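You operate a simulated robot arm through the tools that you are given. There is no shell and no other tool. Be economical: measure what you need, move in short steps, check, and stop when the job is done.

You are at the controls of a simulated robot arm. One attempt, no reset.

JOB
Test probe P5 in the water jar and sort it by the reading.
Fine: GOOD rack if it reads 95 to 100, else FAULT rack; stopper back in the jar, checker dial back to OFF.

The check looks at the end state, three seconds after you hand in, the way a careful person would. Anything else that was tipped, shoved, dropped, spilled or broken makes it a failure. Lids that push on must go on centred and level and be pressed home; caps that screw on are set level and turned clockwise until they are tight.

ROBOT AND FRAMES
A 6-joint arm with a two-finger parallel gripper, fixed in place. Base frame: the origin is at the foot of the arm, x ahead of it, y to its left, z up; the work surface is at about z = 80. Readings come in cm, degrees, newtons and seconds.
With the tool pointing down near the work surface it reaches from about 26 to 68 cm from the base axis. Its first joint turns from -66.0 to 66.0 degrees. Payload 2.9 kg.
Tool frame: the origin (TCP) lies between the finger pads and is the grasp point; the fingertips stand 3 cm ahead of it; z points along the fingers, y is the line along which they close. The gripper opens to 11 cm. The fingers are 2 cm wide and 1 cm thick; the gripper's body (4.8 by 11.2 cm) begins 5.5 cm behind the TCP.
Orientation is told as [roll, pitch, yaw] about the base's x, y, z axes, in that order, counted from this pose: with the fingers straight down and closing along the base's y, the tool's x points along the base's -x, its y along +y and its z along -z.

CONTROLS
- The arm moves only by the tool nudge_tool. Its argument "commands" is a list of rows, each an object (a shift or turn left out is 0, a gripper value left out holds the last) with "slide": the shift along the tool's x, y, z in units of 50 mm (1.0 is 50 mm), a list of three; "dr": the turn, a rotation vector about the tool's x, y, z in units of 6 degrees (1.0 is 6 degrees), a list of three. In form: [{"slide": [dx, dy, dz], "dr": [ax, ay, az]}, ...]. A call has 1 to 8 rows; each row shifts and turns the commanded pose from where the row before left it, along the tool's axes as they then stand. "gripper" is the opening, from 0 (shut) to 1 (fully open), set as the call begins (left out, the last holds). A call with a number of a shift or a turn outside -1 to 1 is refused whole. A row lasts 0.2 s, in which the tool goes at most 5 cm and 8.6 degrees; a call with a longer step from one row to the next is refused whole, and so is a gripper value outside its range. A pose out of reach is approached as far as the arm can. The call stops where the force on the tool passes 40 N (or 10 N more than at its start, if that is more) or the arm is blocked; 0.2 s more then pass. Each finger travels about 10.8 cm/s and halts on what it meets, pressing with about 26 N; the grip force reading is that of the motor and also rises with nothing between the fingers. The clock runs only during rows and for 0.2 s after the last one: add rows that do not move to give the fingers time. It gives the time, the measured TCP pose, the force on the tool (base axes), the opening and the grip force at its end, in the units of the frame above (readings bear some noise), with the torque about the TCP (base axes, N m) and any sound that the robot's microphone picked up.
- Cameras (640 x 400 px; columns grow to the right, rows downward): "scene" is fixed at [8.21, 44.05, 137.49]; the picture's right is [-0.71, -0.70, 0.00], its down [-0.40, 0.41, -0.82] and it looks along [0.58, -0.58, -0.57] (base axes); focal length 368 px, centre (320, 200). "wrist" rides on the gripper at [7.2, 1.7, -10.3] in the tool frame; the picture's right is [-0.23, 0.97, 0.00], its down [-0.76, -0.18, -0.62] and it looks along [-0.61, -0.14, 0.78] (tool axes); focal length 222 px, centre (320, 200). There is no depth. A picture from a camera that has moved, and an enlarged one, comes with that camera's place and axes in the base frame and with its lens. The place of the scene camera against the robot may be out by one fixed shift of up to 1.2 cm in any direction.
- get_image(camera): a new picture of that camera. The clock stands still meanwhile.
- enlarge(camera, box): a new picture of the part [left, top, right, bottom] of that camera's present view, enlarged. The clock stands still meanwhile.
- job_done(): hands the job in; it is judged then, once.

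Go step by step. Nothing tells you positions but the pictures and the camera data: compare them with the known pose of the tool, close in by small moves and look again before you grip or let go. The budget is 120 turns and 64 pictures, counting those below and the enlarged ones. Unless the task says otherwise, let go and move clear before handing in, and close with one line.

The tools are called after "Request:" as name(argument=value, ...) on one line, values as JSON. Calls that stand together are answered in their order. nudge_tool: Moves the arm, as the interface text tells. Its arguments: {"type":"object","properties":{"commands":{"type":"array"},"gripper":{"type":"number"}},"required":["commands"]} The other tools are called the same way: get_image (camera) takes a picture; enlarge (camera, box) takes an enlarged picture of a part of a camera's view; job_done () hands the job in.

At the start:

```text
time_s: 0.0
tool_pos: [41.84, 11.59, 114.6]
orientation: [-0.1, 0.0, 0.0]
ft_force: [-0.2, -0.7, 0.3]
ft_torque: [0.03, 0.03, 0.02]
opening: 11.0
grasp_force: 0.0
```

scene: 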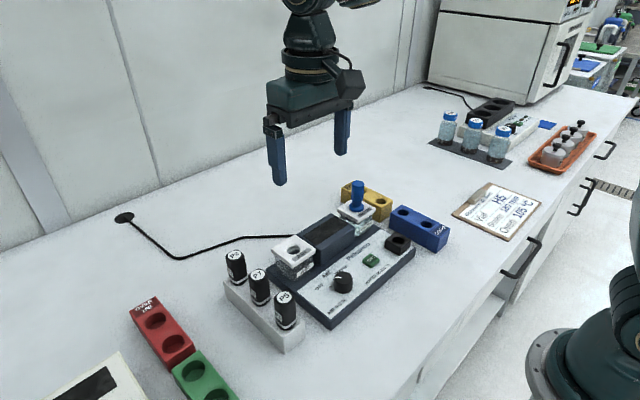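
wrist: 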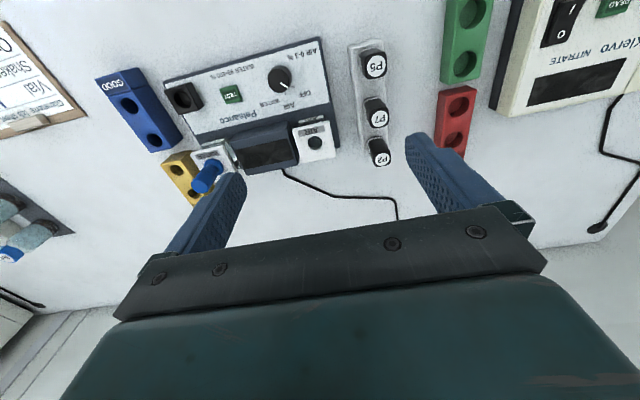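

I see a checker with a dial, TEST button, two jars (one with a blue stopper, one open-topped), three probes, and blue, yellow, red and green racks. I'll enlarge to read the labels first.

Request:
enlarge(camera="scene", box=[210, 170, 460, 350])

Request:
enlarge(camera="wrist", box=[90, 30, 400, 220])

Request:
enlarge(camera="scene", box=[40, 270, 310, 400])

```text
2.22 times, centred on (335, 260) of scene
camera zoom: at [8.21, 44.05, 137.49], right [-0.71, -0.7, 0.0], down [-0.4, 0.41, -0.82], along [0.58, -0.58, -0.57], focal length 818 px, centre (287, 67)
```

zoom: 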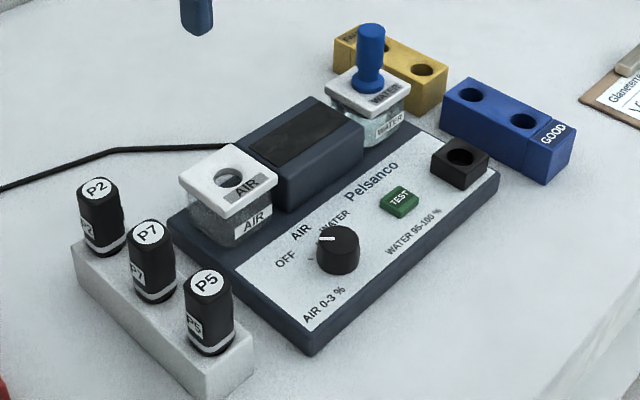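

```text
2.06 times, centred on (245, 125) of wrist
camera zoom: at [34.43, 13.29, 124.9], right [0.23, 0.97, 0.0], down [0.76, -0.18, 0.62], along [0.61, -0.14, -0.78], focal length 459 px, centre (475, 355)
```

zoom: 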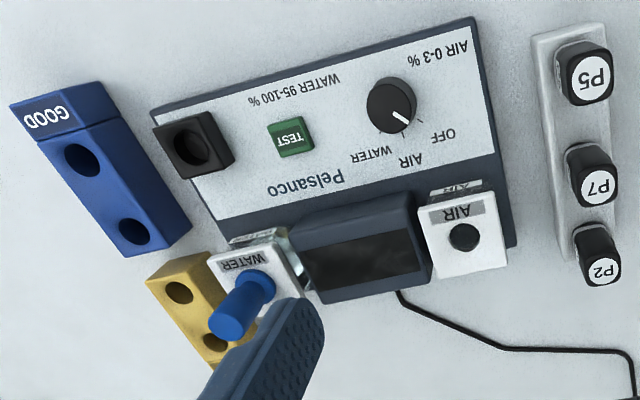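

```text
2.37 times, centred on (175, 335) of scene
camera zoom: at [8.21, 44.05, 137.49], right [-0.71, -0.7, 0.0], down [-0.4, 0.41, -0.82], along [0.58, -0.58, -0.57], focal length 872 px, centre (664, -120)
```

zoom: 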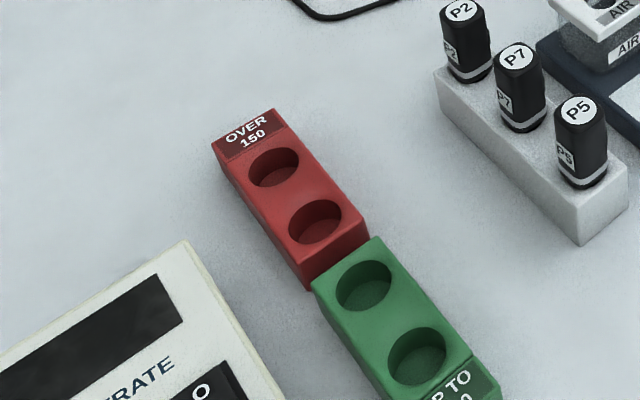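

The racks are GOOD (blue) and, I think, FAULT (yellow). P5 is near (40.8, 19.6), its top at z≈90, and the stopper top is near (51, -11.5, 93.6). I'll move above the water jar for a closer look.

Request:
nudge_tool(commands=[{"slide": [-0.25, -0.8, 0.2]}, {"slide": [-0.25, -0.8, 0.2]}, {"slide": [-0.25, -0.8, 0.2]}, {"slide": [-0.25, -0.8, 0.2]}, {"slide": [-0.25, -0.8, 0.2]}, {"slide": [-0.25, -0.7, 0.2]}, {}])

Request:
get_image(camera="wrist")

Request:
get_image(camera="scene")

Request:
enlarge(camera="scene", box=[290, 230, 430, 320])

```text
time_s: 1.6
tool_pos: [49.15, -11.62, 108.97]
orientation: [0.0, 0.0, 0.0]
ft_force: [-0.6, 1.1, 0.3]
ft_torque: [0.0, -0.01, 0.0]
opening: 11.0
grasp_force: 0.0
```

```text
58 pictures are left
camera wrist: at [41.84, -10.03, 119.33], right [0.23, 0.97, 0.0], down [0.76, -0.18, 0.62], along [0.61, -0.14, -0.78], focal length 222 px, centre (320, 200)
```

wrist: 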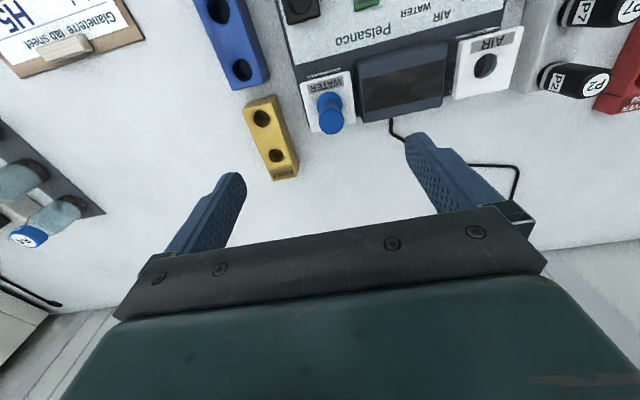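

```text
57 pictures are left
```

scene: 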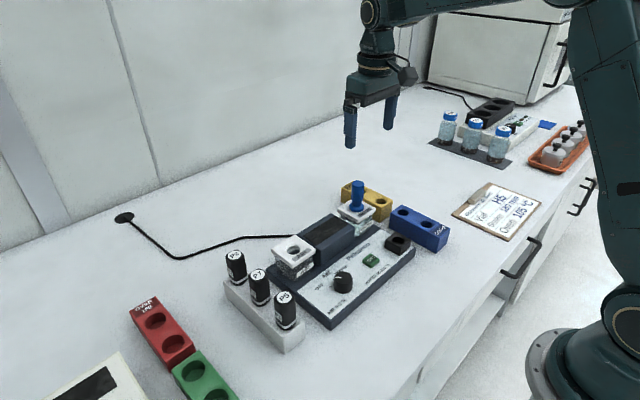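

```text
4.44 times, centred on (360, 275) of scene
camera zoom: at [8.22, 44.05, 137.49], right [-0.71, -0.7, 0.0], down [-0.4, 0.41, -0.82], along [0.58, -0.58, -0.57], focal length 1636 px, centre (142, -133)
```

zoom: 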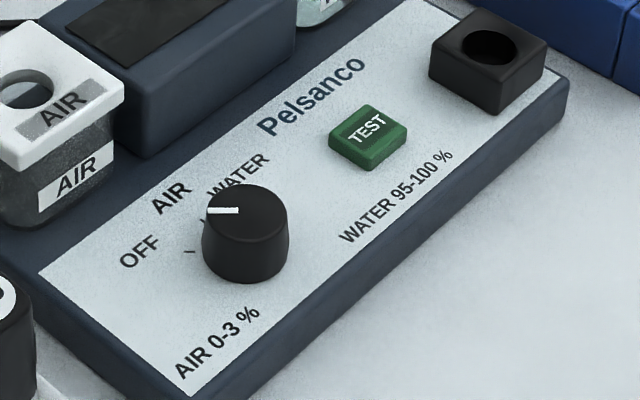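

The dial is at OFF (about +45°), with AIR near 0° and WATER near -45°. I'll refine the jar and stopper position from this nearer view.

Request:
enlarge(camera="wrist", box=[190, 0, 430, 150])

Request:
enlarge(camera="scene", box=[320, 170, 460, 257])

```text
2.67 times, centred on (310, 75) of wrist
camera zoom: at [41.84, -10.03, 119.33], right [0.23, 0.97, 0.0], down [0.76, -0.18, 0.62], along [0.61, -0.14, -0.78], focal length 592 px, centre (347, 533)
```

zoom: 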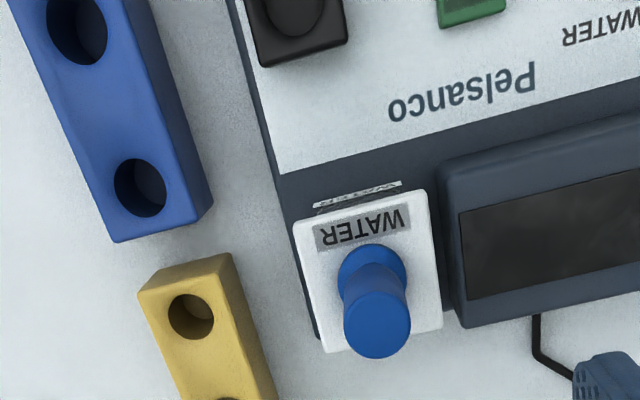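

```text
4.57 times, centred on (390, 214) of scene
camera zoom: at [8.22, 44.05, 137.49], right [-0.71, -0.7, 0.0], down [-0.4, 0.41, -0.82], along [0.58, -0.58, -0.57], focal length 1682 px, centre (0, 138)
```

zoom: 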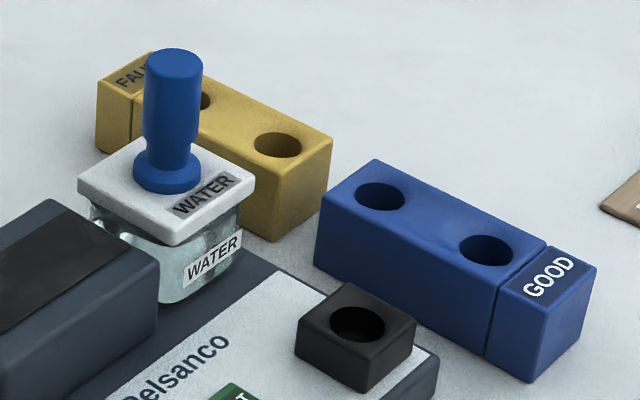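

The stopper axis works out at about (50.8, -10.7), top z≈94.1, flange top ≈89. I'll hover just above it with a smaller opening and check.

Request:
nudge_tool(commands=[{"slide": [-0.33, 0.184, 0.5]}, {"slide": [0, 0, 0.8]}, {"slide": [0, 0, 0.8]}, {}, {}], gripper=0.5)

Request:
get_image(camera="wrist")

Request:
enlarge(camera="scene", box=[290, 130, 430, 217])

```text
time_s: 2.8
tool_pos: [51.19, -10.93, 98.22]
orientation: [0.0, 0.0, 0.1]
ft_force: [0.0, -0.4, 0.5]
ft_torque: [-0.02, 0.0, -0.02]
opening: 5.5
grasp_force: 0.0
```

```text
53 pictures are left
camera wrist: at [43.9, -9.24, 108.49], right [0.23, 0.97, 0.0], down [0.76, -0.18, 0.62], along [0.61, -0.14, -0.78], focal length 222 px, centre (320, 200)
```

wrist: 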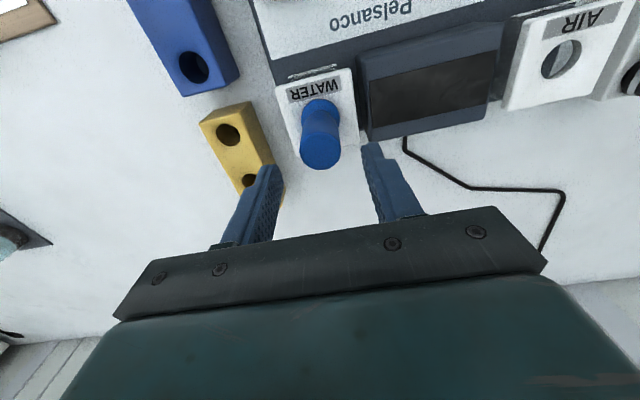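

```text
4.57 times, centred on (360, 174) of scene
camera zoom: at [8.21, 44.05, 137.49], right [-0.71, -0.7, 0.0], down [-0.4, 0.41, -0.82], along [0.58, -0.58, -0.57], focal length 1682 px, centre (137, 321)
```

zoom: 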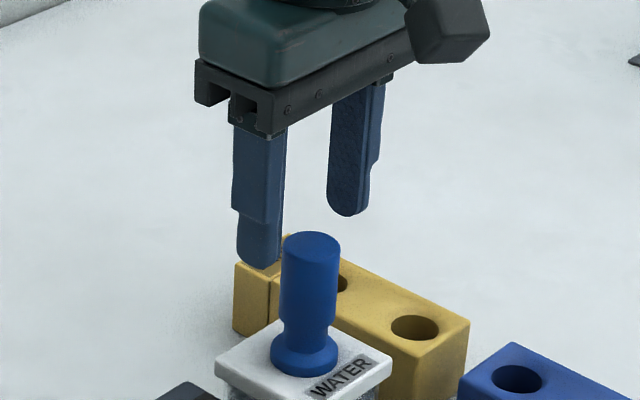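

The gripper is lined up to within 2–3 mm. I'll go down around the handle and close.

Request:
nudge_tool(commands=[{"slide": [0, 0.045, 0.4]}, {"slide": [0, 0, 0.4]}, {"slide": [0, 0, 0.25]}, {}])

Request:
nudge_tool(commands=[{}, {}, {}], gripper=0)

Request:
nudge_tool(commands=[{"slide": [0, 0, -0.2]}, {"slide": [0, 0, -0.3]}, {"slide": [0, 0, -0.5]}, {"slide": [0, 0, -0.8]}, {}])

Request:
get_image(camera="wrist")

Request:
enlarge(camera="scene", box=[290, 130, 450, 257])

```text
time_s: 3.8
tool_pos: [50.88, -10.77, 92.9]
orientation: [0.0, 0.0, 0.1]
ft_force: [0.2, -0.6, 0.7]
ft_torque: [0.02, 0.03, -0.01]
opening: 5.53
grasp_force: 0.0
```

```text
time_s: 4.6
tool_pos: [51.0, -10.74, 92.86]
orientation: [-0.1, 0.1, 0.1]
ft_force: [0.4, -0.4, -0.2]
ft_torque: [0.0, -0.04, 0.0]
opening: 2.64
grasp_force: 26.4
```

```text
time_s: 5.8
tool_pos: [51.05, -10.67, 101.79]
orientation: [0.0, 0.0, 0.0]
ft_force: [0.5, 0.1, -0.6]
ft_torque: [0.03, -0.02, 0.02]
opening: 2.66
grasp_force: 26.5
```

```text
51 pictures are left
camera wrist: at [43.74, -9.05, 112.16], right [0.23, 0.97, 0.0], down [0.76, -0.18, 0.62], along [0.61, -0.14, -0.78], focal length 222 px, centre (320, 200)
```

wrist: 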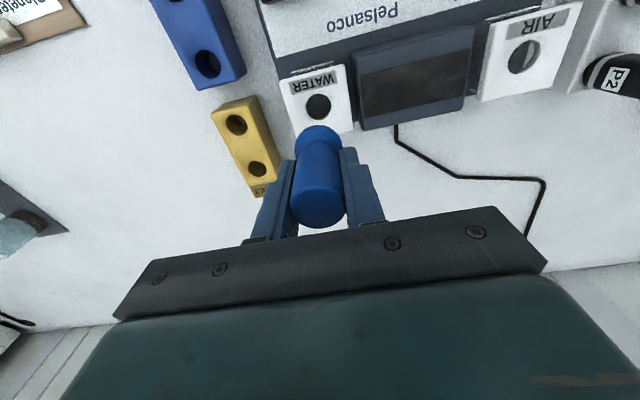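

```text
3.15 times, centred on (370, 194) of scene
camera zoom: at [8.21, 44.05, 137.49], right [-0.71, -0.7, 0.0], down [-0.4, 0.41, -0.82], along [0.58, -0.58, -0.57], focal length 1159 px, centre (162, 220)
```

zoom: 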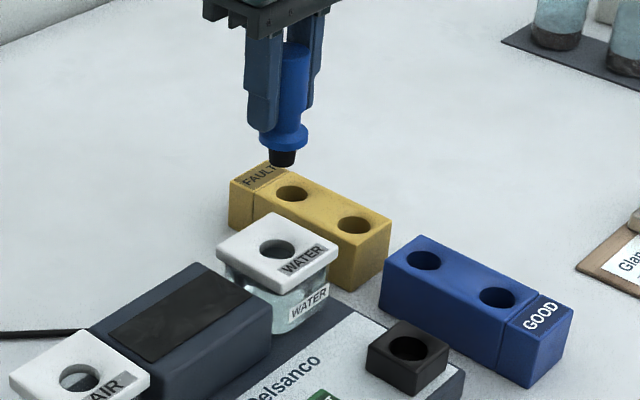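

The stopper came out cleanly: handle, flange and a short plug. The black socket has the same hole size as the jar, so it looks like a stopper rest. I'll approach it and look.

Request:
nudge_tool(commands=[{"slide": [0.8, 0, 0]}, {"slide": [0.8, 0, 0]}, {"slide": [0.2, 0, 0]}, {}])

Request:
enlarge(camera="wrist", box=[190, 0, 510, 200])

```text
time_s: 6.8
tool_pos: [41.84, -10.68, 101.58]
orientation: [-0.1, 0.0, 0.1]
ft_force: [-0.5, -0.7, -0.9]
ft_torque: [0.03, -0.01, 0.0]
opening: 2.68
grasp_force: 25.5
```

```text
2.00 times, centred on (350, 100) of wrist
camera zoom: at [34.44, -9.1, 111.88], right [0.23, 0.97, 0.0], down [0.76, -0.18, 0.62], along [0.61, -0.14, -0.78], focal length 444 px, centre (260, 400)
```

zoom: 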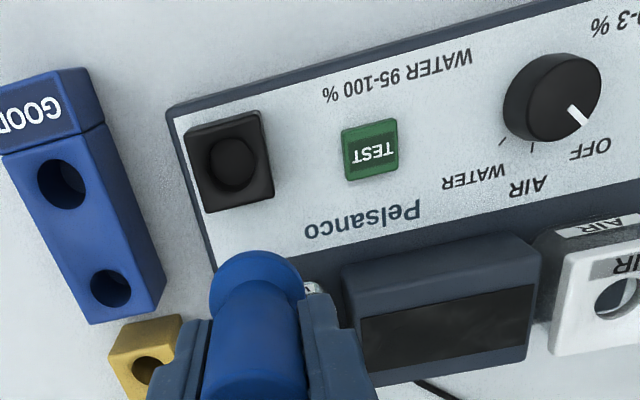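

The socket hole is at about (39.25, -11.75), top z≈84.3. I'll move over it and stop just above for a check.

Request:
nudge_tool(commands=[{"slide": [0.5, -0.2, 0]}, {"slide": [0, 0, 0.8]}, {"slide": [0, 0, 0.8]}, {}])

Request:
enlarge(camera="wrist", box=[190, 0, 510, 200])

Request:
enlarge(camera="scene", box=[340, 190, 460, 265])

```text
time_s: 7.8
tool_pos: [39.24, -11.7, 93.85]
orientation: [0.0, 0.0, 0.0]
ft_force: [0.0, -0.4, 0.4]
ft_torque: [0.0, 0.0, -0.02]
opening: 2.68
grasp_force: 26.2
```

```text
2.00 times, centred on (350, 100) of wrist
camera zoom: at [31.78, -10.02, 104.16], right [0.23, 0.97, 0.0], down [0.76, -0.18, 0.62], along [0.61, -0.14, -0.78], focal length 444 px, centre (260, 400)
```

zoom: 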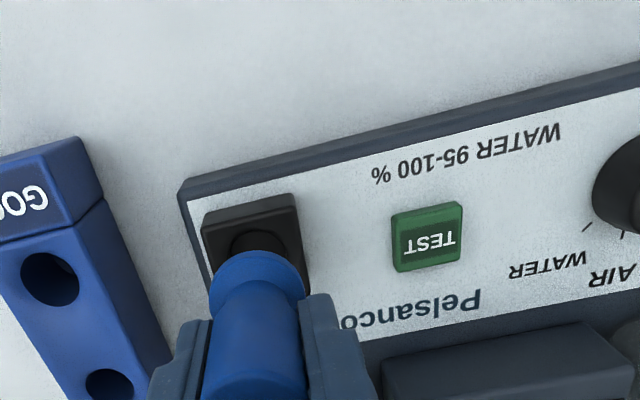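

```text
5.33 times, centred on (400, 228) of scene
camera zoom: at [8.21, 44.05, 137.49], right [-0.71, -0.7, 0.0], down [-0.4, 0.41, -0.82], along [0.58, -0.58, -0.57], focal length 1963 px, centre (-107, 53)
```

zoom: 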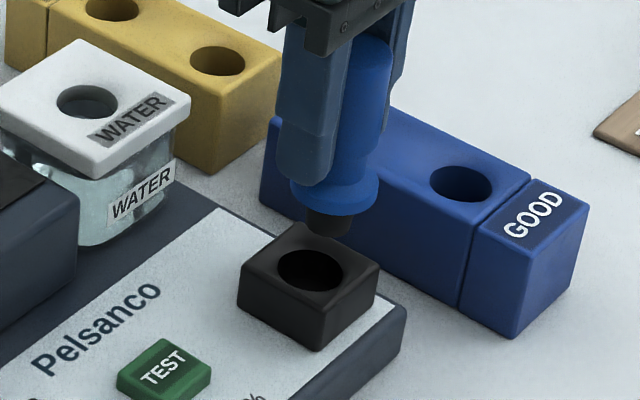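

The plug is nearly over the hole; a shift of about +0.25 cm in x and +0.1 in y is wanted. I'll lower it in small steps and watch the force.

Request:
nudge_tool(commands=[{"slide": [-0.05, 0.02, 0.1]}, {"slide": [0, 0, 0.2]}, {"slide": [0, 0, 0.14]}, {}])

Request:
enlarge(camera="scene", box=[340, 190, 460, 265])

```text
time_s: 8.8
tool_pos: [39.58, -11.66, 91.66]
orientation: [0.0, 0.0, 0.0]
ft_force: [-0.3, 0.0, -0.3]
ft_torque: [0.01, 0.0, 0.02]
opening: 2.66
grasp_force: 25.9
```

```text
5.33 times, centred on (400, 228) of scene
camera zoom: at [8.21, 44.05, 137.49], right [-0.71, -0.7, 0.0], down [-0.4, 0.41, -0.82], along [0.58, -0.58, -0.57], focal length 1963 px, centre (-107, 53)
```

zoom: 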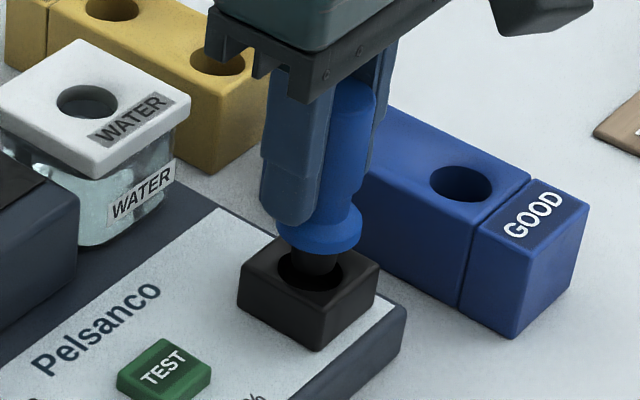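

The plug is entering the hole, so I'll keep lowering until the flange seats.

Request:
nudge_tool(commands=[{"slide": [0, 0.02, 0.12]}, {"slide": [0, 0, 0.1]}, {"slide": [0, 0, 0.08]}, {}])

Request:
enlarge(camera="scene", box=[340, 190, 460, 265])

```text
time_s: 9.8
tool_pos: [39.57, -11.53, 90.3]
orientation: [-0.1, -0.1, 0.1]
ft_force: [0.1, -0.5, -0.2]
ft_torque: [0.02, 0.0, 0.03]
opening: 2.67
grasp_force: 26.5
```

```text
5.33 times, centred on (400, 228) of scene
camera zoom: at [8.21, 44.05, 137.49], right [-0.71, -0.7, 0.0], down [-0.4, 0.41, -0.82], along [0.58, -0.58, -0.57], focal length 1963 px, centre (-107, 53)
```

zoom: 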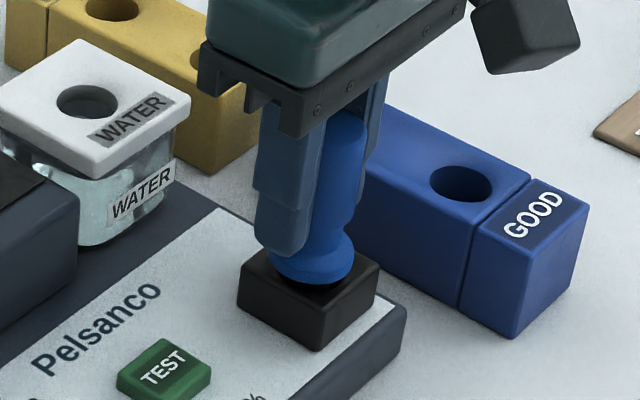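

Request:
nudge_tool(commands=[{"slide": [0, 0, 0.05]}, {"slide": [0, 0, 0.05]}, {"slide": [0, 0, 0.04]}, {}])

```text
time_s: 10.8
tool_pos: [39.65, -11.42, 89.6]
orientation: [-0.1, -0.1, -0.1]
ft_force: [-5.1, -2.4, 19.5]
ft_torque: [0.08, 0.21, 0.02]
opening: 2.64
grasp_force: 26.0
```

The force shows it seated at z≈89.6. I'll back off a hair, open, and rise.

Request:
nudge_tool(commands=[{"slide": [0, 0, -0.02]}])

Request:
nudge_tool(commands=[{}, {}, {"slide": [0, 0, -0.5]}, {"slide": [0, 0, -1]}, {"slide": [0, 0, -1]}, {}], gripper=0.5)

Request:
get_image(camera="wrist")

Request:
enlarge(camera="scene", box=[210, 170, 460, 350])

```text
time_s: 11.2
tool_pos: [39.8, -11.52, 89.54]
orientation: [0.1, -0.1, 0.0]
ft_force: [-0.2, -0.2, 12.0]
ft_torque: [0.03, -0.05, 0.0]
opening: 2.65
grasp_force: 25.9
```

```text
time_s: 12.6
tool_pos: [39.6, -11.76, 102.18]
orientation: [0.0, 0.0, 0.0]
ft_force: [0.1, 0.6, 0.1]
ft_torque: [-0.01, 0.0, -0.01]
opening: 5.5
grasp_force: 0.1
```

```text
44 pictures are left
camera wrist: at [32.29, -10.09, 112.48], right [0.23, 0.97, 0.0], down [0.76, -0.18, 0.62], along [0.61, -0.14, -0.78], focal length 222 px, centre (320, 200)
```

wrist: 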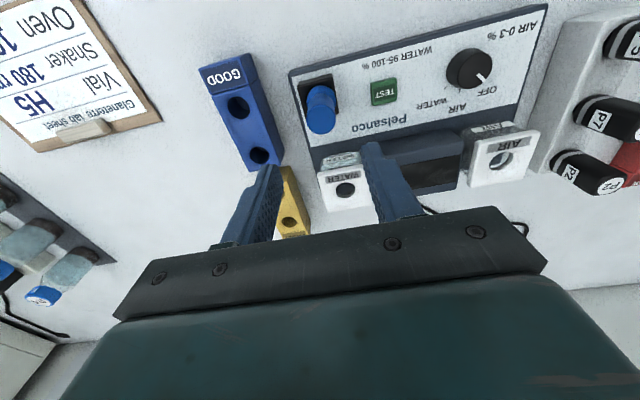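

```text
2.22 times, centred on (335, 260) of scene
camera zoom: at [8.21, 44.05, 137.49], right [-0.71, -0.7, 0.0], down [-0.4, 0.41, -0.82], along [0.58, -0.58, -0.57], focal length 818 px, centre (287, 67)
```

zoom: 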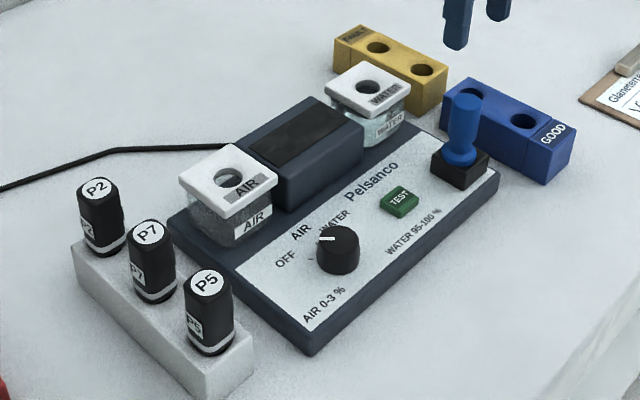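

The stopper is parked upright. Next I'll go above P5, near (40.8, 19.6).

Request:
nudge_tool(commands=[{"slide": [-0.04, 0.9, -0.1]}, {"slide": [-0.04, 0.9, -0.1]}, {"slide": [-0.04, 0.9, 0]}, {"slide": [-0.04, 0.9, 0]}, {"slide": [-0.04, 0.9, 0]}, {"slide": [0, 0.9, 0]}, {"slide": [0, 0.86, 0]}, {}], gripper=0.6)

Request:
enlarge(camera="wrist", box=[160, 0, 480, 200])

Request:
enlarge(camera="scene", box=[200, 200, 360, 360])

```text
time_s: 14.4
tool_pos: [40.6, 19.85, 103.22]
orientation: [0.0, 0.0, 0.0]
ft_force: [-0.7, 0.1, -0.5]
ft_torque: [0.03, 0.01, -0.02]
opening: 6.6
grasp_force: 0.1
```

```text
2.00 times, centred on (320, 100) of wrist
camera zoom: at [33.3, 21.48, 113.56], right [0.23, 0.97, 0.0], down [0.76, -0.18, 0.62], along [0.61, -0.14, -0.78], focal length 444 px, centre (320, 400)
```

zoom: 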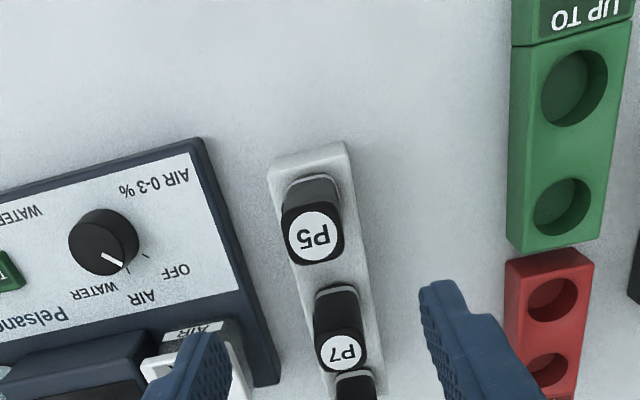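

```text
2.50 times, centred on (280, 280) of scene
camera zoom: at [8.21, 44.05, 137.49], right [-0.71, -0.7, 0.0], down [-0.4, 0.41, -0.82], along [0.58, -0.58, -0.57], focal length 920 px, centre (420, 0)
```

zoom: 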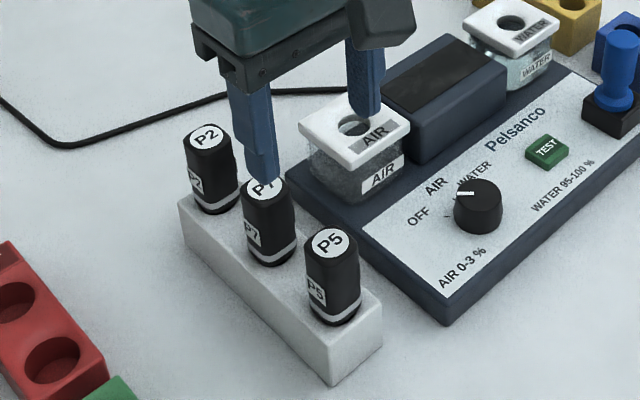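

P5 is at (40.9, 19.45), top z≈90. I'll descend around it with fingertips staying above the rack, then grip.

Request:
nudge_tool(commands=[{"slide": [-0.05, -0.07, 0.8]}, {"slide": [0, 0, 0.8]}, {"slide": [0, 0, 0.8]}, {"slide": [0, 0, 0.6]}, {}])

Request:
enlarge(camera="scene", box=[200, 200, 360, 360])

```text
time_s: 15.6
tool_pos: [40.88, 19.13, 88.4]
orientation: [0.0, 0.0, -0.1]
ft_force: [-0.5, 0.6, 0.3]
ft_torque: [0.02, -0.03, 0.01]
opening: 6.58
grasp_force: 0.0
```

```text
2.50 times, centred on (280, 280) of scene
camera zoom: at [8.21, 44.05, 137.49], right [-0.71, -0.7, 0.0], down [-0.4, 0.41, -0.82], along [0.58, -0.58, -0.57], focal length 920 px, centre (420, 0)
```

zoom: 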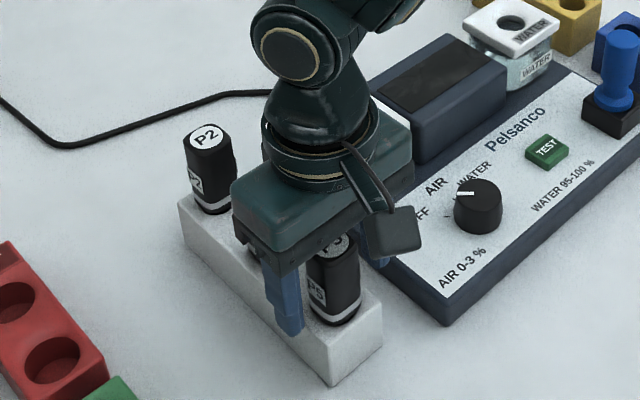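

Request:
nudge_tool(commands=[{"slide": [0, 0.05, 0]}, {}])

Request:
nudge_tool(commands=[{}, {}, {}], gripper=0)

Request:
nudge_tool(commands=[{"slide": [0, 0, -0.3]}, {"slide": [0, 0, -0.4]}, {"slide": [0, 0, -0.8]}, {"slide": [0, 0, -0.8]}, {"slide": [0, 0, -0.8]}, {}])

Request:
enlarge(camera="scene", box=[200, 150, 400, 350])

Request:
get_image(camera="wrist")

```text
time_s: 16.2
tool_pos: [40.94, 19.54, 88.28]
orientation: [0.0, 0.0, 0.0]
ft_force: [-1.0, -0.7, 0.3]
ft_torque: [0.0, 0.01, 0.02]
opening: 6.63
grasp_force: 0.0
```

```text
time_s: 17.0
tool_pos: [41.07, 19.54, 88.37]
orientation: [-0.1, 0.0, 0.0]
ft_force: [0.4, 0.2, -0.4]
ft_torque: [0.0, 0.0, 0.01]
opening: 2.95
grasp_force: 26.1
```

```text
time_s: 18.4
tool_pos: [40.91, 19.62, 103.47]
orientation: [-0.1, 0.0, 0.1]
ft_force: [0.6, 0.8, -0.2]
ft_torque: [0.01, 0.03, 0.0]
opening: 2.94
grasp_force: 25.8
```

```text
2.00 times, centred on (300, 250) of scene
camera zoom: at [8.21, 44.05, 137.49], right [-0.71, -0.7, 0.0], down [-0.4, 0.41, -0.82], along [0.58, -0.58, -0.57], focal length 736 px, centre (360, 100)
```

zoom: 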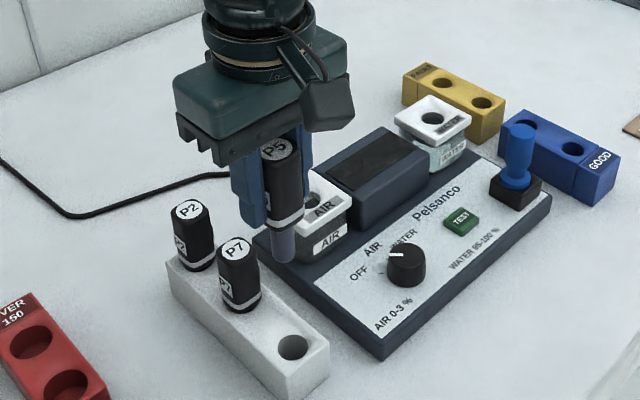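

```text
38 pictures are left
camera wrist: at [33.62, 21.31, 113.81], right [0.23, 0.97, 0.0], down [0.76, -0.18, 0.62], along [0.61, -0.14, -0.78], focal length 222 px, centre (320, 200)
```

wrist: 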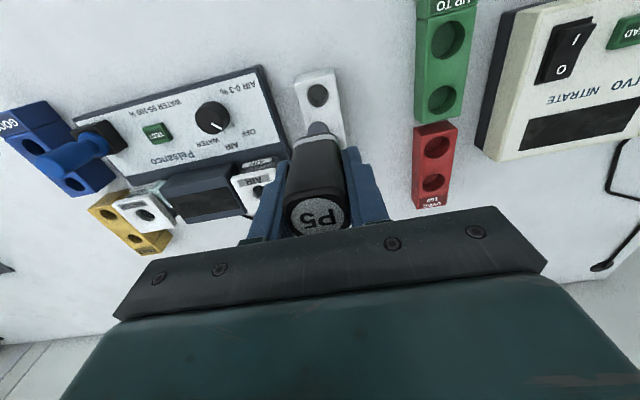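

P5 is out: a slim sensor below a silver collar. I'll carry it over to the water jar at (50.85, -10.75).

Request:
nudge_tool(commands=[{"slide": [-0.283, -0.866, -0.1]}, {"slide": [-0.283, -0.866, 0]}, {"slide": [-0.283, -0.866, 0]}, {"slide": [-0.283, -0.866, 0]}, {"slide": [-0.283, -0.866, 0]}, {"slide": [-0.283, -0.866, 0]}, {"slide": [-0.282, -0.864, 0]}, {}])

Request:
nudge_tool(commands=[{"slide": [0, 0, 0.6]}, {"slide": [0, 0, 0.6]}, {}])

Request:
enlarge(camera="scene", box=[300, 130, 440, 257])

Request:
enlarge(camera="wrist", box=[190, 50, 430, 200])

```text
time_s: 20.2
tool_pos: [50.82, -10.51, 103.82]
orientation: [0.0, 0.0, 0.0]
ft_force: [0.3, 0.6, -1.1]
ft_torque: [0.0, -0.02, 0.02]
opening: 2.94
grasp_force: 25.7
```

```text
time_s: 21.0
tool_pos: [50.69, -10.69, 97.9]
orientation: [0.0, 0.0, 0.0]
ft_force: [0.3, 0.1, 0.1]
ft_torque: [0.01, -0.02, 0.01]
opening: 2.96
grasp_force: 26.3
```

```text
3.15 times, centred on (370, 194) of scene
camera zoom: at [8.21, 44.05, 137.49], right [-0.71, -0.7, 0.0], down [-0.4, 0.41, -0.82], along [0.58, -0.58, -0.57], focal length 1159 px, centre (162, 220)
```

zoom: 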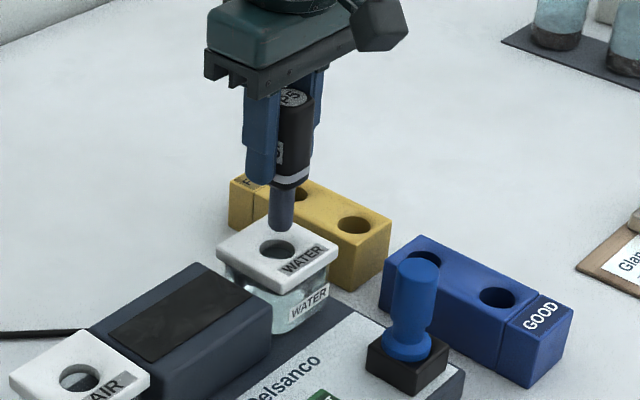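

```text
2.67 times, centred on (310, 125) of wrist
camera zoom: at [43.44, -8.94, 108.18], right [0.23, 0.97, 0.0], down [0.76, -0.18, 0.62], along [0.61, -0.14, -0.78], focal length 592 px, centre (347, 400)
```

zoom: 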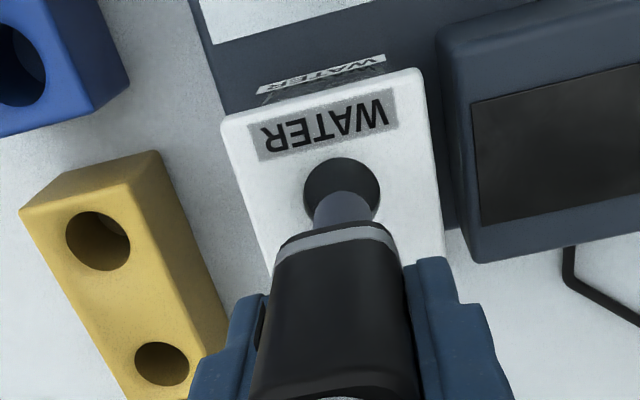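

The sensor tip is centred over the jar hole in both views. I'll lower it partway, then check.

Request:
nudge_tool(commands=[{"slide": [0, 0, 0.3]}, {"slide": [0, 0, 0.3]}, {"slide": [0, 0, 0.2]}, {}])

Request:
enlarge(camera="scene", box=[300, 130, 440, 257])

```text
time_s: 22.0
tool_pos: [50.7, -10.58, 93.88]
orientation: [0.0, 0.0, 0.0]
ft_force: [-0.2, -0.1, -1.1]
ft_torque: [0.01, -0.01, 0.03]
opening: 2.96
grasp_force: 25.8
```

```text
3.15 times, centred on (370, 194) of scene
camera zoom: at [8.21, 44.05, 137.49], right [-0.71, -0.7, 0.0], down [-0.4, 0.41, -0.82], along [0.58, -0.58, -0.57], focal length 1159 px, centre (162, 220)
```

zoom: 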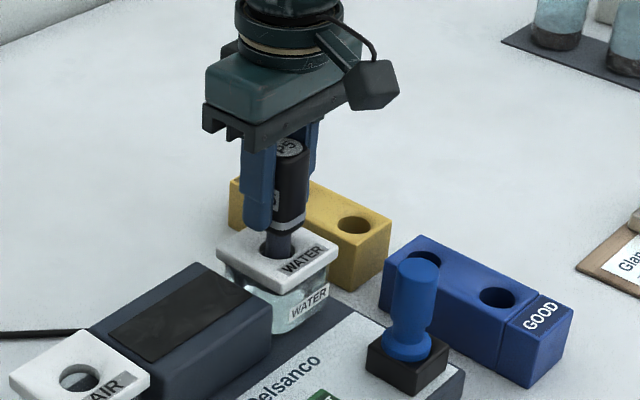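

The sensor is inside the jar with no contact force. I'll lower it until the collar rests.

Request:
nudge_tool(commands=[{"slide": [0, 0, 0.2]}, {"slide": [0, 0, 0.2]}, {"slide": [0, 0, 0.06]}, {}])

Request:
enlarge(camera="scene", box=[300, 130, 440, 257])

```text
time_s: 23.0
tool_pos: [51.04, -10.64, 91.95]
orientation: [0.0, -0.2, 0.0]
ft_force: [-4.9, 1.6, 19.8]
ft_torque: [0.12, 0.39, 0.01]
opening: 2.99
grasp_force: 26.0
```

```text
3.15 times, centred on (370, 194) of scene
camera zoom: at [8.17, 44.06, 137.49], right [-0.71, -0.7, 0.0], down [-0.4, 0.41, -0.82], along [0.58, -0.58, -0.57], focal length 1159 px, centre (162, 220)
```

zoom: 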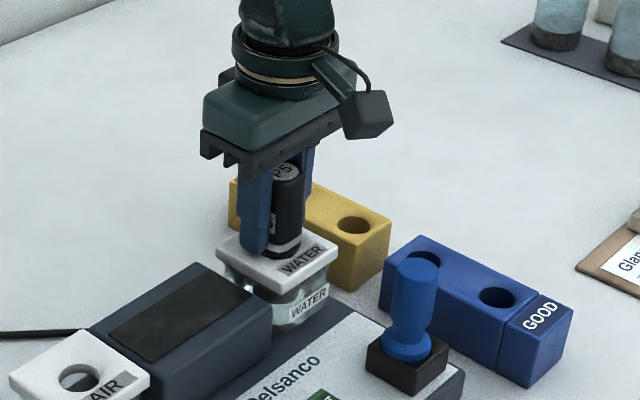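

The collar meets the lid, seated. I'll ease off, release, and rise.

Request:
nudge_tool(commands=[{"slide": [0, 0, -0.02]}])

Request:
nudge_tool(commands=[{}, {}, {"slide": [0, 0, -0.5]}, {"slide": [0, 0, -1]}, {"slide": [0, 0, -0.8]}, {}], gripper=0.5)

Request:
enlarge(camera="scene", box=[260, 170, 440, 320])

```text
time_s: 23.4
tool_pos: [50.93, -10.6, 91.92]
orientation: [-0.2, -0.2, 0.0]
ft_force: [3.0, -0.9, 13.6]
ft_torque: [-0.02, -0.12, 0.01]
opening: 2.94
grasp_force: 26.2
```

```text
time_s: 24.8
tool_pos: [50.8, -10.75, 103.73]
orientation: [-0.1, 0.0, 0.0]
ft_force: [-0.5, -0.2, 0.9]
ft_torque: [0.02, -0.01, -0.01]
opening: 5.51
grasp_force: 0.0
```

```text
2.67 times, centred on (350, 245) of scene
camera zoom: at [8.21, 44.05, 137.49], right [-0.71, -0.7, 0.0], down [-0.4, 0.41, -0.82], along [0.58, -0.58, -0.57], focal length 981 px, centre (240, 80)
```

zoom: 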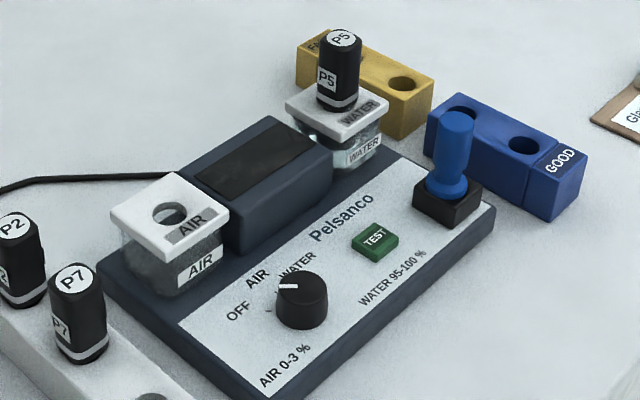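

The probe stands seated. Next is the dial, which I put at (40.3, 5.4) with its top near z≈84; I'll move above it and look.

Request:
nudge_tool(commands=[{"slide": [0.42, 0.646, 0]}, {"slide": [0.42, 0.646, 0]}, {"slide": [0.42, 0.646, 0]}, {"slide": [0.42, 0.646, 0.4]}, {"slide": [0.42, 0.646, 0.6]}, {}])

Request:
enlarge(camera="wrist", box=[160, 0, 480, 200])

Request:
enlarge(camera="scene", box=[260, 210, 420, 310])

```text
time_s: 26.2
tool_pos: [40.45, 5.48, 98.41]
orientation: [-0.1, 0.0, 0.1]
ft_force: [-0.1, 0.1, -0.1]
ft_torque: [-0.03, 0.01, 0.02]
opening: 5.48
grasp_force: 0.1
```

```text
2.00 times, centred on (320, 100) of wrist
camera zoom: at [33.04, 7.17, 108.68], right [0.23, 0.97, 0.0], down [0.76, -0.18, 0.62], along [0.61, -0.14, -0.78], focal length 444 px, centre (320, 400)
```

zoom: 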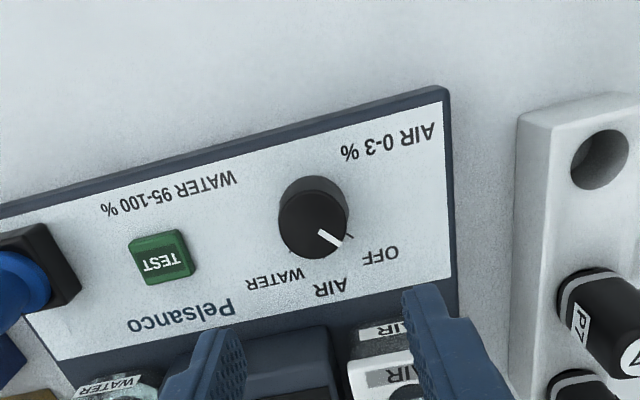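

```text
4.00 times, centred on (340, 260) of scene
camera zoom: at [8.21, 44.05, 137.49], right [-0.71, -0.7, 0.0], down [-0.4, 0.41, -0.82], along [0.58, -0.58, -0.57], focal length 1472 px, centre (240, -40)
```

zoom: 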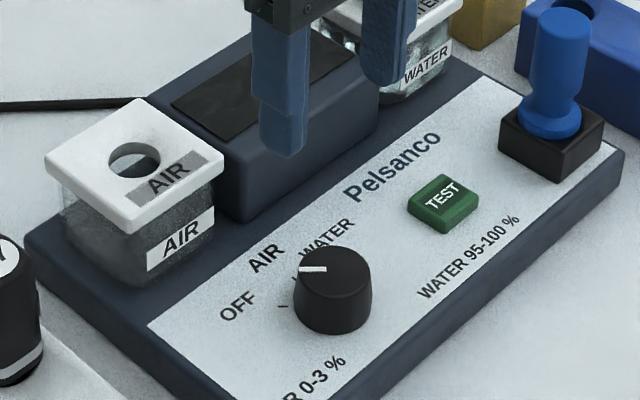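

The knob centre is (40.4, 5.25), with the pointer at +43° (OFF). I'll pre-rotate the gripper by +45° above it.

Request:
nudge_tool(commands=[{"slide": [0, -0.04, 0], "dr": [0, 0, -0.9375]}, {"dr": [0, 0, -0.9375]}, {"dr": [0, 0, -0.9375]}, {"dr": [0, 0, -0.9375]}, {"dr": [0, 0, -0.9375]}, {"dr": [0, 0, -0.9375]}, {"dr": [0, 0, -0.9375]}, {"dr": [0, 0, -0.9375]}])

Request:
nudge_tool(commands=[{"slide": [0, 0, 0.8]}, {"slide": [0, 0, 0.8]}, {"slide": [0, 0, 0.7]}, {}])

Request:
enlarge(camera="scene", box=[260, 210, 420, 310])

Request:
get_image(camera="wrist")

```text
time_s: 28.0
tool_pos: [40.32, 5.32, 98.39]
orientation: [0.0, 0.0, 45.1]
ft_force: [-0.2, -0.3, -0.1]
ft_torque: [0.02, 0.02, -0.01]
opening: 5.49
grasp_force: 0.1
```

```text
time_s: 29.0
tool_pos: [40.27, 5.15, 87.1]
orientation: [0.0, 0.0, 45.1]
ft_force: [-1.3, -0.1, -0.3]
ft_torque: [0.01, -0.01, 0.0]
opening: 5.55
grasp_force: 0.0
```

```text
4.00 times, centred on (340, 260) of scene
camera zoom: at [8.21, 44.05, 137.49], right [-0.71, -0.7, 0.0], down [-0.4, 0.41, -0.82], along [0.58, -0.58, -0.57], focal length 1472 px, centre (240, -40)
```

zoom: 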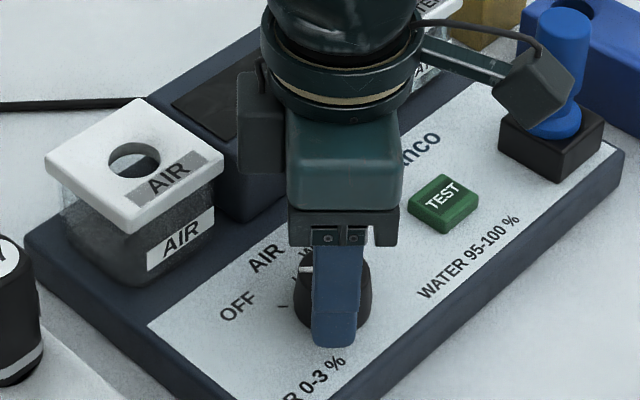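

```text
29 pictures are left
camera wrist: at [33.91, 1.3, 97.3], right [-0.53, 0.85, 0.0], down [0.66, 0.41, 0.62], along [0.53, 0.33, -0.78], focal length 222 px, centre (320, 200)
```

wrist: 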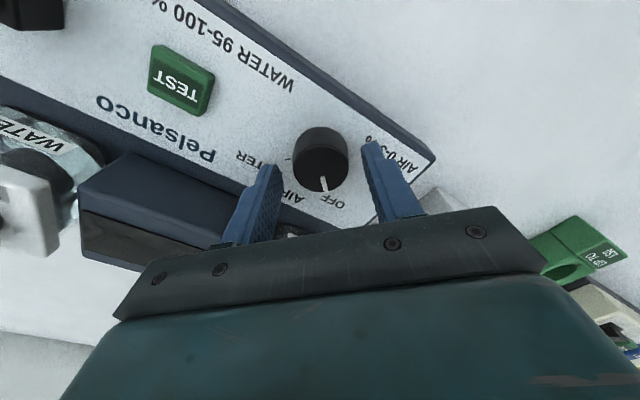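

The fingers straddle the knob. I'll nudge 0.3 cm along the flats, lower to z≈85.6, and grip.

Request:
nudge_tool(commands=[{"slide": [-0.06, 0, 0.15]}, {"slide": [0, 0, 0.15]}, {}])

Request:
nudge_tool(commands=[{}, {}, {}], gripper=0)

```text
time_s: 29.7
tool_pos: [40.46, 5.6, 85.84]
orientation: [-0.1, -0.1, 45.0]
ft_force: [-3.6, -1.5, 7.6]
ft_torque: [0.07, 0.29, 0.08]
opening: 5.55
grasp_force: 0.8
stopped in row 3: the force on the tool passed its limit at 43 N (the readings are from after the stop); the commanded pose is now the measured one
```

```text
time_s: 30.5
tool_pos: [40.55, 5.66, 85.77]
orientation: [0.0, -0.2, 45.1]
ft_force: [-5.7, 11.0, 10.9]
ft_torque: [0.52, 0.28, -0.07]
opening: 3.74
grasp_force: 44.6
```

The tips touched the panel face, at z≈82.8. I'll loosen, lift 3 mm, and grip again.

Request:
nudge_tool(commands=[{}, {"slide": [0, 0, -0.07]}, {}], gripper=0.45)

Request:
nudge_tool(commands=[{}, {}, {}], gripper=0)

Request:
enlarge(camera="wrist", box=[160, 50, 480, 250])

```text
time_s: 31.3
tool_pos: [40.56, 5.51, 86.21]
orientation: [-0.1, -0.1, 44.9]
ft_force: [0.2, -0.4, 0.0]
ft_torque: [-0.01, 0.0, 0.02]
opening: 4.97
grasp_force: 0.0
```

```text
time_s: 32.1
tool_pos: [40.48, 5.62, 86.13]
orientation: [0.0, -0.2, 45.0]
ft_force: [-5.9, 6.6, -0.9]
ft_torque: [0.23, 0.18, -0.06]
opening: 3.7
grasp_force: 44.6
```

```text
2.00 times, centred on (320, 150) of wrist
camera zoom: at [34.1, 1.6, 96.41], right [-0.53, 0.85, 0.0], down [0.66, 0.41, 0.62], along [0.53, 0.33, -0.78], focal length 444 px, centre (320, 300)
```

zoom: 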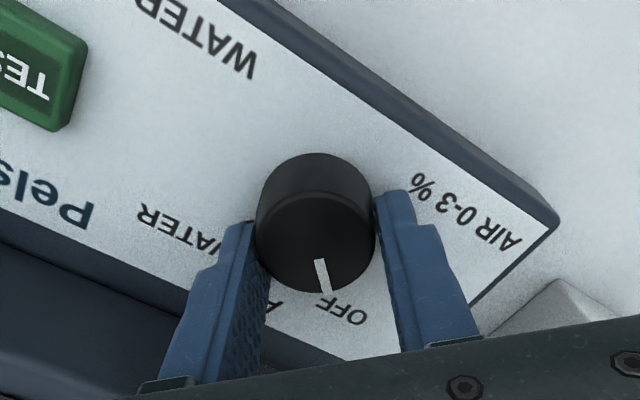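

The grip is slightly off-centre along the closing axis, with about 9 N of side force. I'll shift 1–2 mm that way to unload before turning.

Request:
nudge_tool(commands=[{"slide": [0, 0.03, 0]}, {}])

```text
time_s: 32.7
tool_pos: [40.56, 5.65, 86.2]
orientation: [-0.1, -0.1, 44.9]
ft_force: [-4.7, -2.0, 1.5]
ft_torque: [0.09, 0.17, 0.03]
opening: 3.71
grasp_force: 44.6
```

Request:
nudge_tool(commands=[{"dr": [0, 0, 0.8]}, {"dr": [0, 0, 0.8]}, {"dr": [0, 0, 0.8]}, {"dr": [0, 0, 0.8]}, {}])

Request:
enlarge(camera="wrist", box=[160, 50, 480, 250])

```text
time_s: 33.9
tool_pos: [40.59, 5.48, 86.13]
orientation: [-0.1, -0.2, 25.5]
ft_force: [1.1, -13.8, 7.4]
ft_torque: [-0.65, 0.52, 0.08]
opening: 3.71
grasp_force: 45.1
```

```text
2.00 times, centred on (320, 150) of wrist
camera zoom: at [33.2, 3.82, 96.39], right [-0.22, 0.98, 0.0], down [0.76, 0.17, 0.63], along [0.61, 0.13, -0.78], focal length 444 px, centre (320, 300)
```

zoom: 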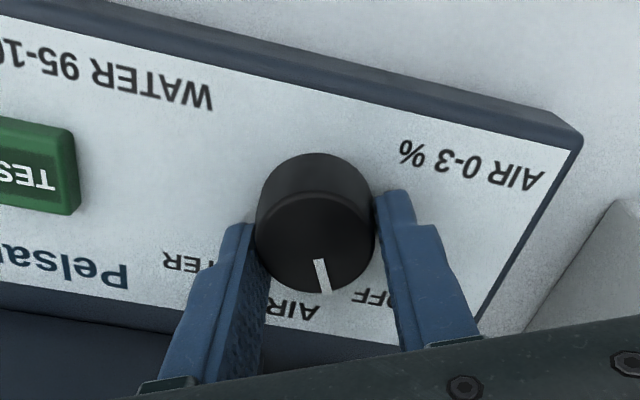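

The knob follows the gripper. I'll unload the side force and keep turning toward WATER.

Request:
nudge_tool(commands=[{"slide": [0, -0.035, 0], "dr": [0, 0, 0.6]}, {"dr": [0, 0, 0.8]}, {"dr": [0, 0, 0.8]}, {"dr": [0, 0, 0.8]}, {}])

Request:
nudge_tool(commands=[{"slide": [0, 0, 0], "dr": [0, 0, 0.8]}, {"dr": [0, 0, 0.8]}, {"dr": [0, 0, 0.8]}, {}])

Request:
enlarge(camera="wrist", box=[160, 50, 480, 250])

```text
time_s: 35.1
tool_pos: [40.65, 5.2, 86.15]
orientation: [-0.3, -0.2, 7.5]
ft_force: [5.2, -22.8, 4.2]
ft_torque: [-0.26, -0.65, 0.09]
opening: 3.71
grasp_force: 45.2
```

```text
time_s: 36.1
tool_pos: [40.52, 5.13, 86.14]
orientation: [-0.5, -0.5, -7.1]
ft_force: [16.1, -26.2, 4.7]
ft_torque: [-0.63, 0.0, 0.13]
opening: 3.71
grasp_force: 45.6
```

```text
2.00 times, centred on (320, 150) of wrist
camera zoom: at [33.49, 7.76, 96.35], right [0.34, 0.94, 0.0], down [0.73, -0.26, 0.63], along [0.59, -0.22, -0.78], focal length 444 px, centre (320, 300)
```

zoom: 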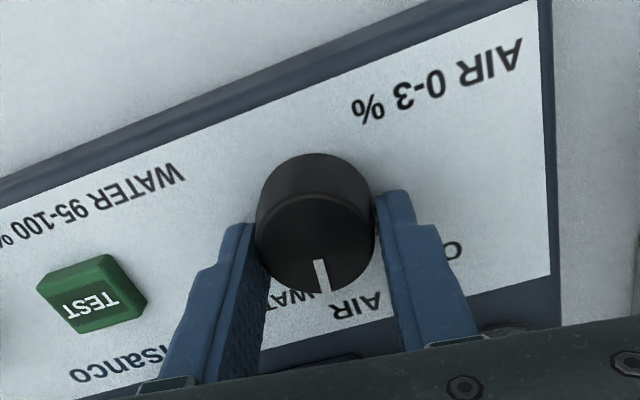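

Side load has grown to about 30 N, so I'll release, re-centre, and grip again.

Request:
nudge_tool(commands=[{}, {}, {}], gripper=0.5)

Request:
enlarge(camera="wrist", box=[160, 50, 480, 250])

```text
time_s: 36.9
tool_pos: [40.33, 5.47, 86.14]
orientation: [0.1, 0.0, -6.6]
ft_force: [-0.3, 0.1, -0.2]
ft_torque: [-0.02, 0.01, 0.02]
opening: 5.52
grasp_force: 0.2
```

```text
2.00 times, centred on (320, 150) of wrist
camera zoom: at [33.32, 7.95, 96.36], right [0.34, 0.94, 0.0], down [0.73, -0.26, 0.62], along [0.59, -0.21, -0.78], focal length 444 px, centre (320, 300)
```

zoom: 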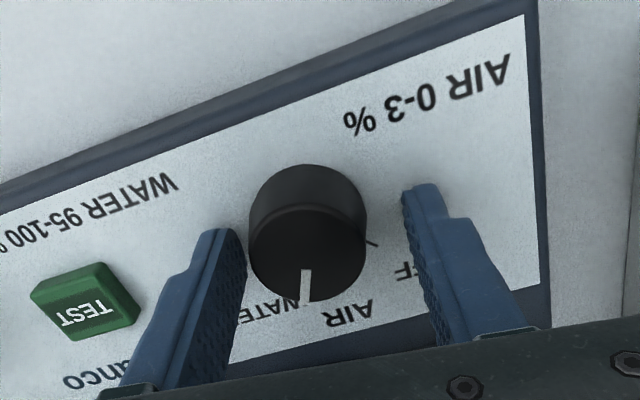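

Request:
nudge_tool(commands=[{"slide": [-0.03, -0.08, 0]}, {}])

Request:
nudge_tool(commands=[{}, {}, {}], gripper=0)

```text
time_s: 37.5
tool_pos: [40.56, 5.09, 86.14]
orientation: [0.0, -0.1, -6.6]
ft_force: [-0.2, -0.1, 0.6]
ft_torque: [-0.01, -0.04, -0.01]
opening: 5.48
grasp_force: 0.0
```

```text
time_s: 38.3
tool_pos: [40.63, 5.2, 86.25]
orientation: [0.2, -0.1, -6.6]
ft_force: [-0.2, 5.4, -1.9]
ft_torque: [0.17, 0.04, -0.03]
opening: 3.68
grasp_force: 45.1
```

Well centred now, with only 5 N. I'll go on turning.

Request:
nudge_tool(commands=[{"slide": [0, 0.016, 0], "dr": [0, 0, 0.8]}, {"dr": [0, 0, 0.8]}, {"dr": [0, 0, 0.8]}, {"dr": [0, 0, 0.8]}, {}])

Request:
nudge_tool(commands=[{"dr": [0, 0, 0.8]}, {"dr": [0, 0, 0.8]}, {"dr": [0, 0, 0.8]}, {}])

Request:
enlarge(camera="wrist", box=[160, 50, 480, 250])

```text
time_s: 39.5
tool_pos: [40.59, 4.95, 86.17]
orientation: [-0.1, -0.1, -26.1]
ft_force: [-6.6, -17.3, 10.8]
ft_torque: [-0.79, -0.2, 0.09]
opening: 3.68
grasp_force: 45.1
```

```text
time_s: 40.5
tool_pos: [40.58, 4.88, 86.12]
orientation: [-0.3, -0.2, -40.4]
ft_force: [-9.7, -28.6, 13.8]
ft_torque: [-0.55, 0.65, 0.88]
opening: 3.72
grasp_force: 45.0
```

```text
2.00 times, centred on (320, 150) of wrist
camera zoom: at [36.12, 10.82, 96.3], right [0.81, 0.59, 0.0], down [0.46, -0.63, 0.63], along [0.37, -0.51, -0.78], focal length 444 px, centre (320, 300)
```

zoom: 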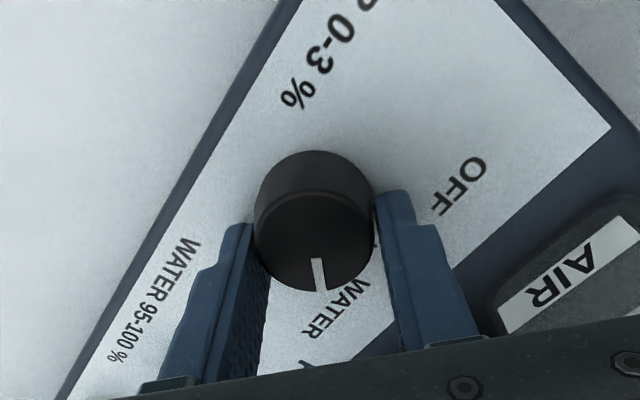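

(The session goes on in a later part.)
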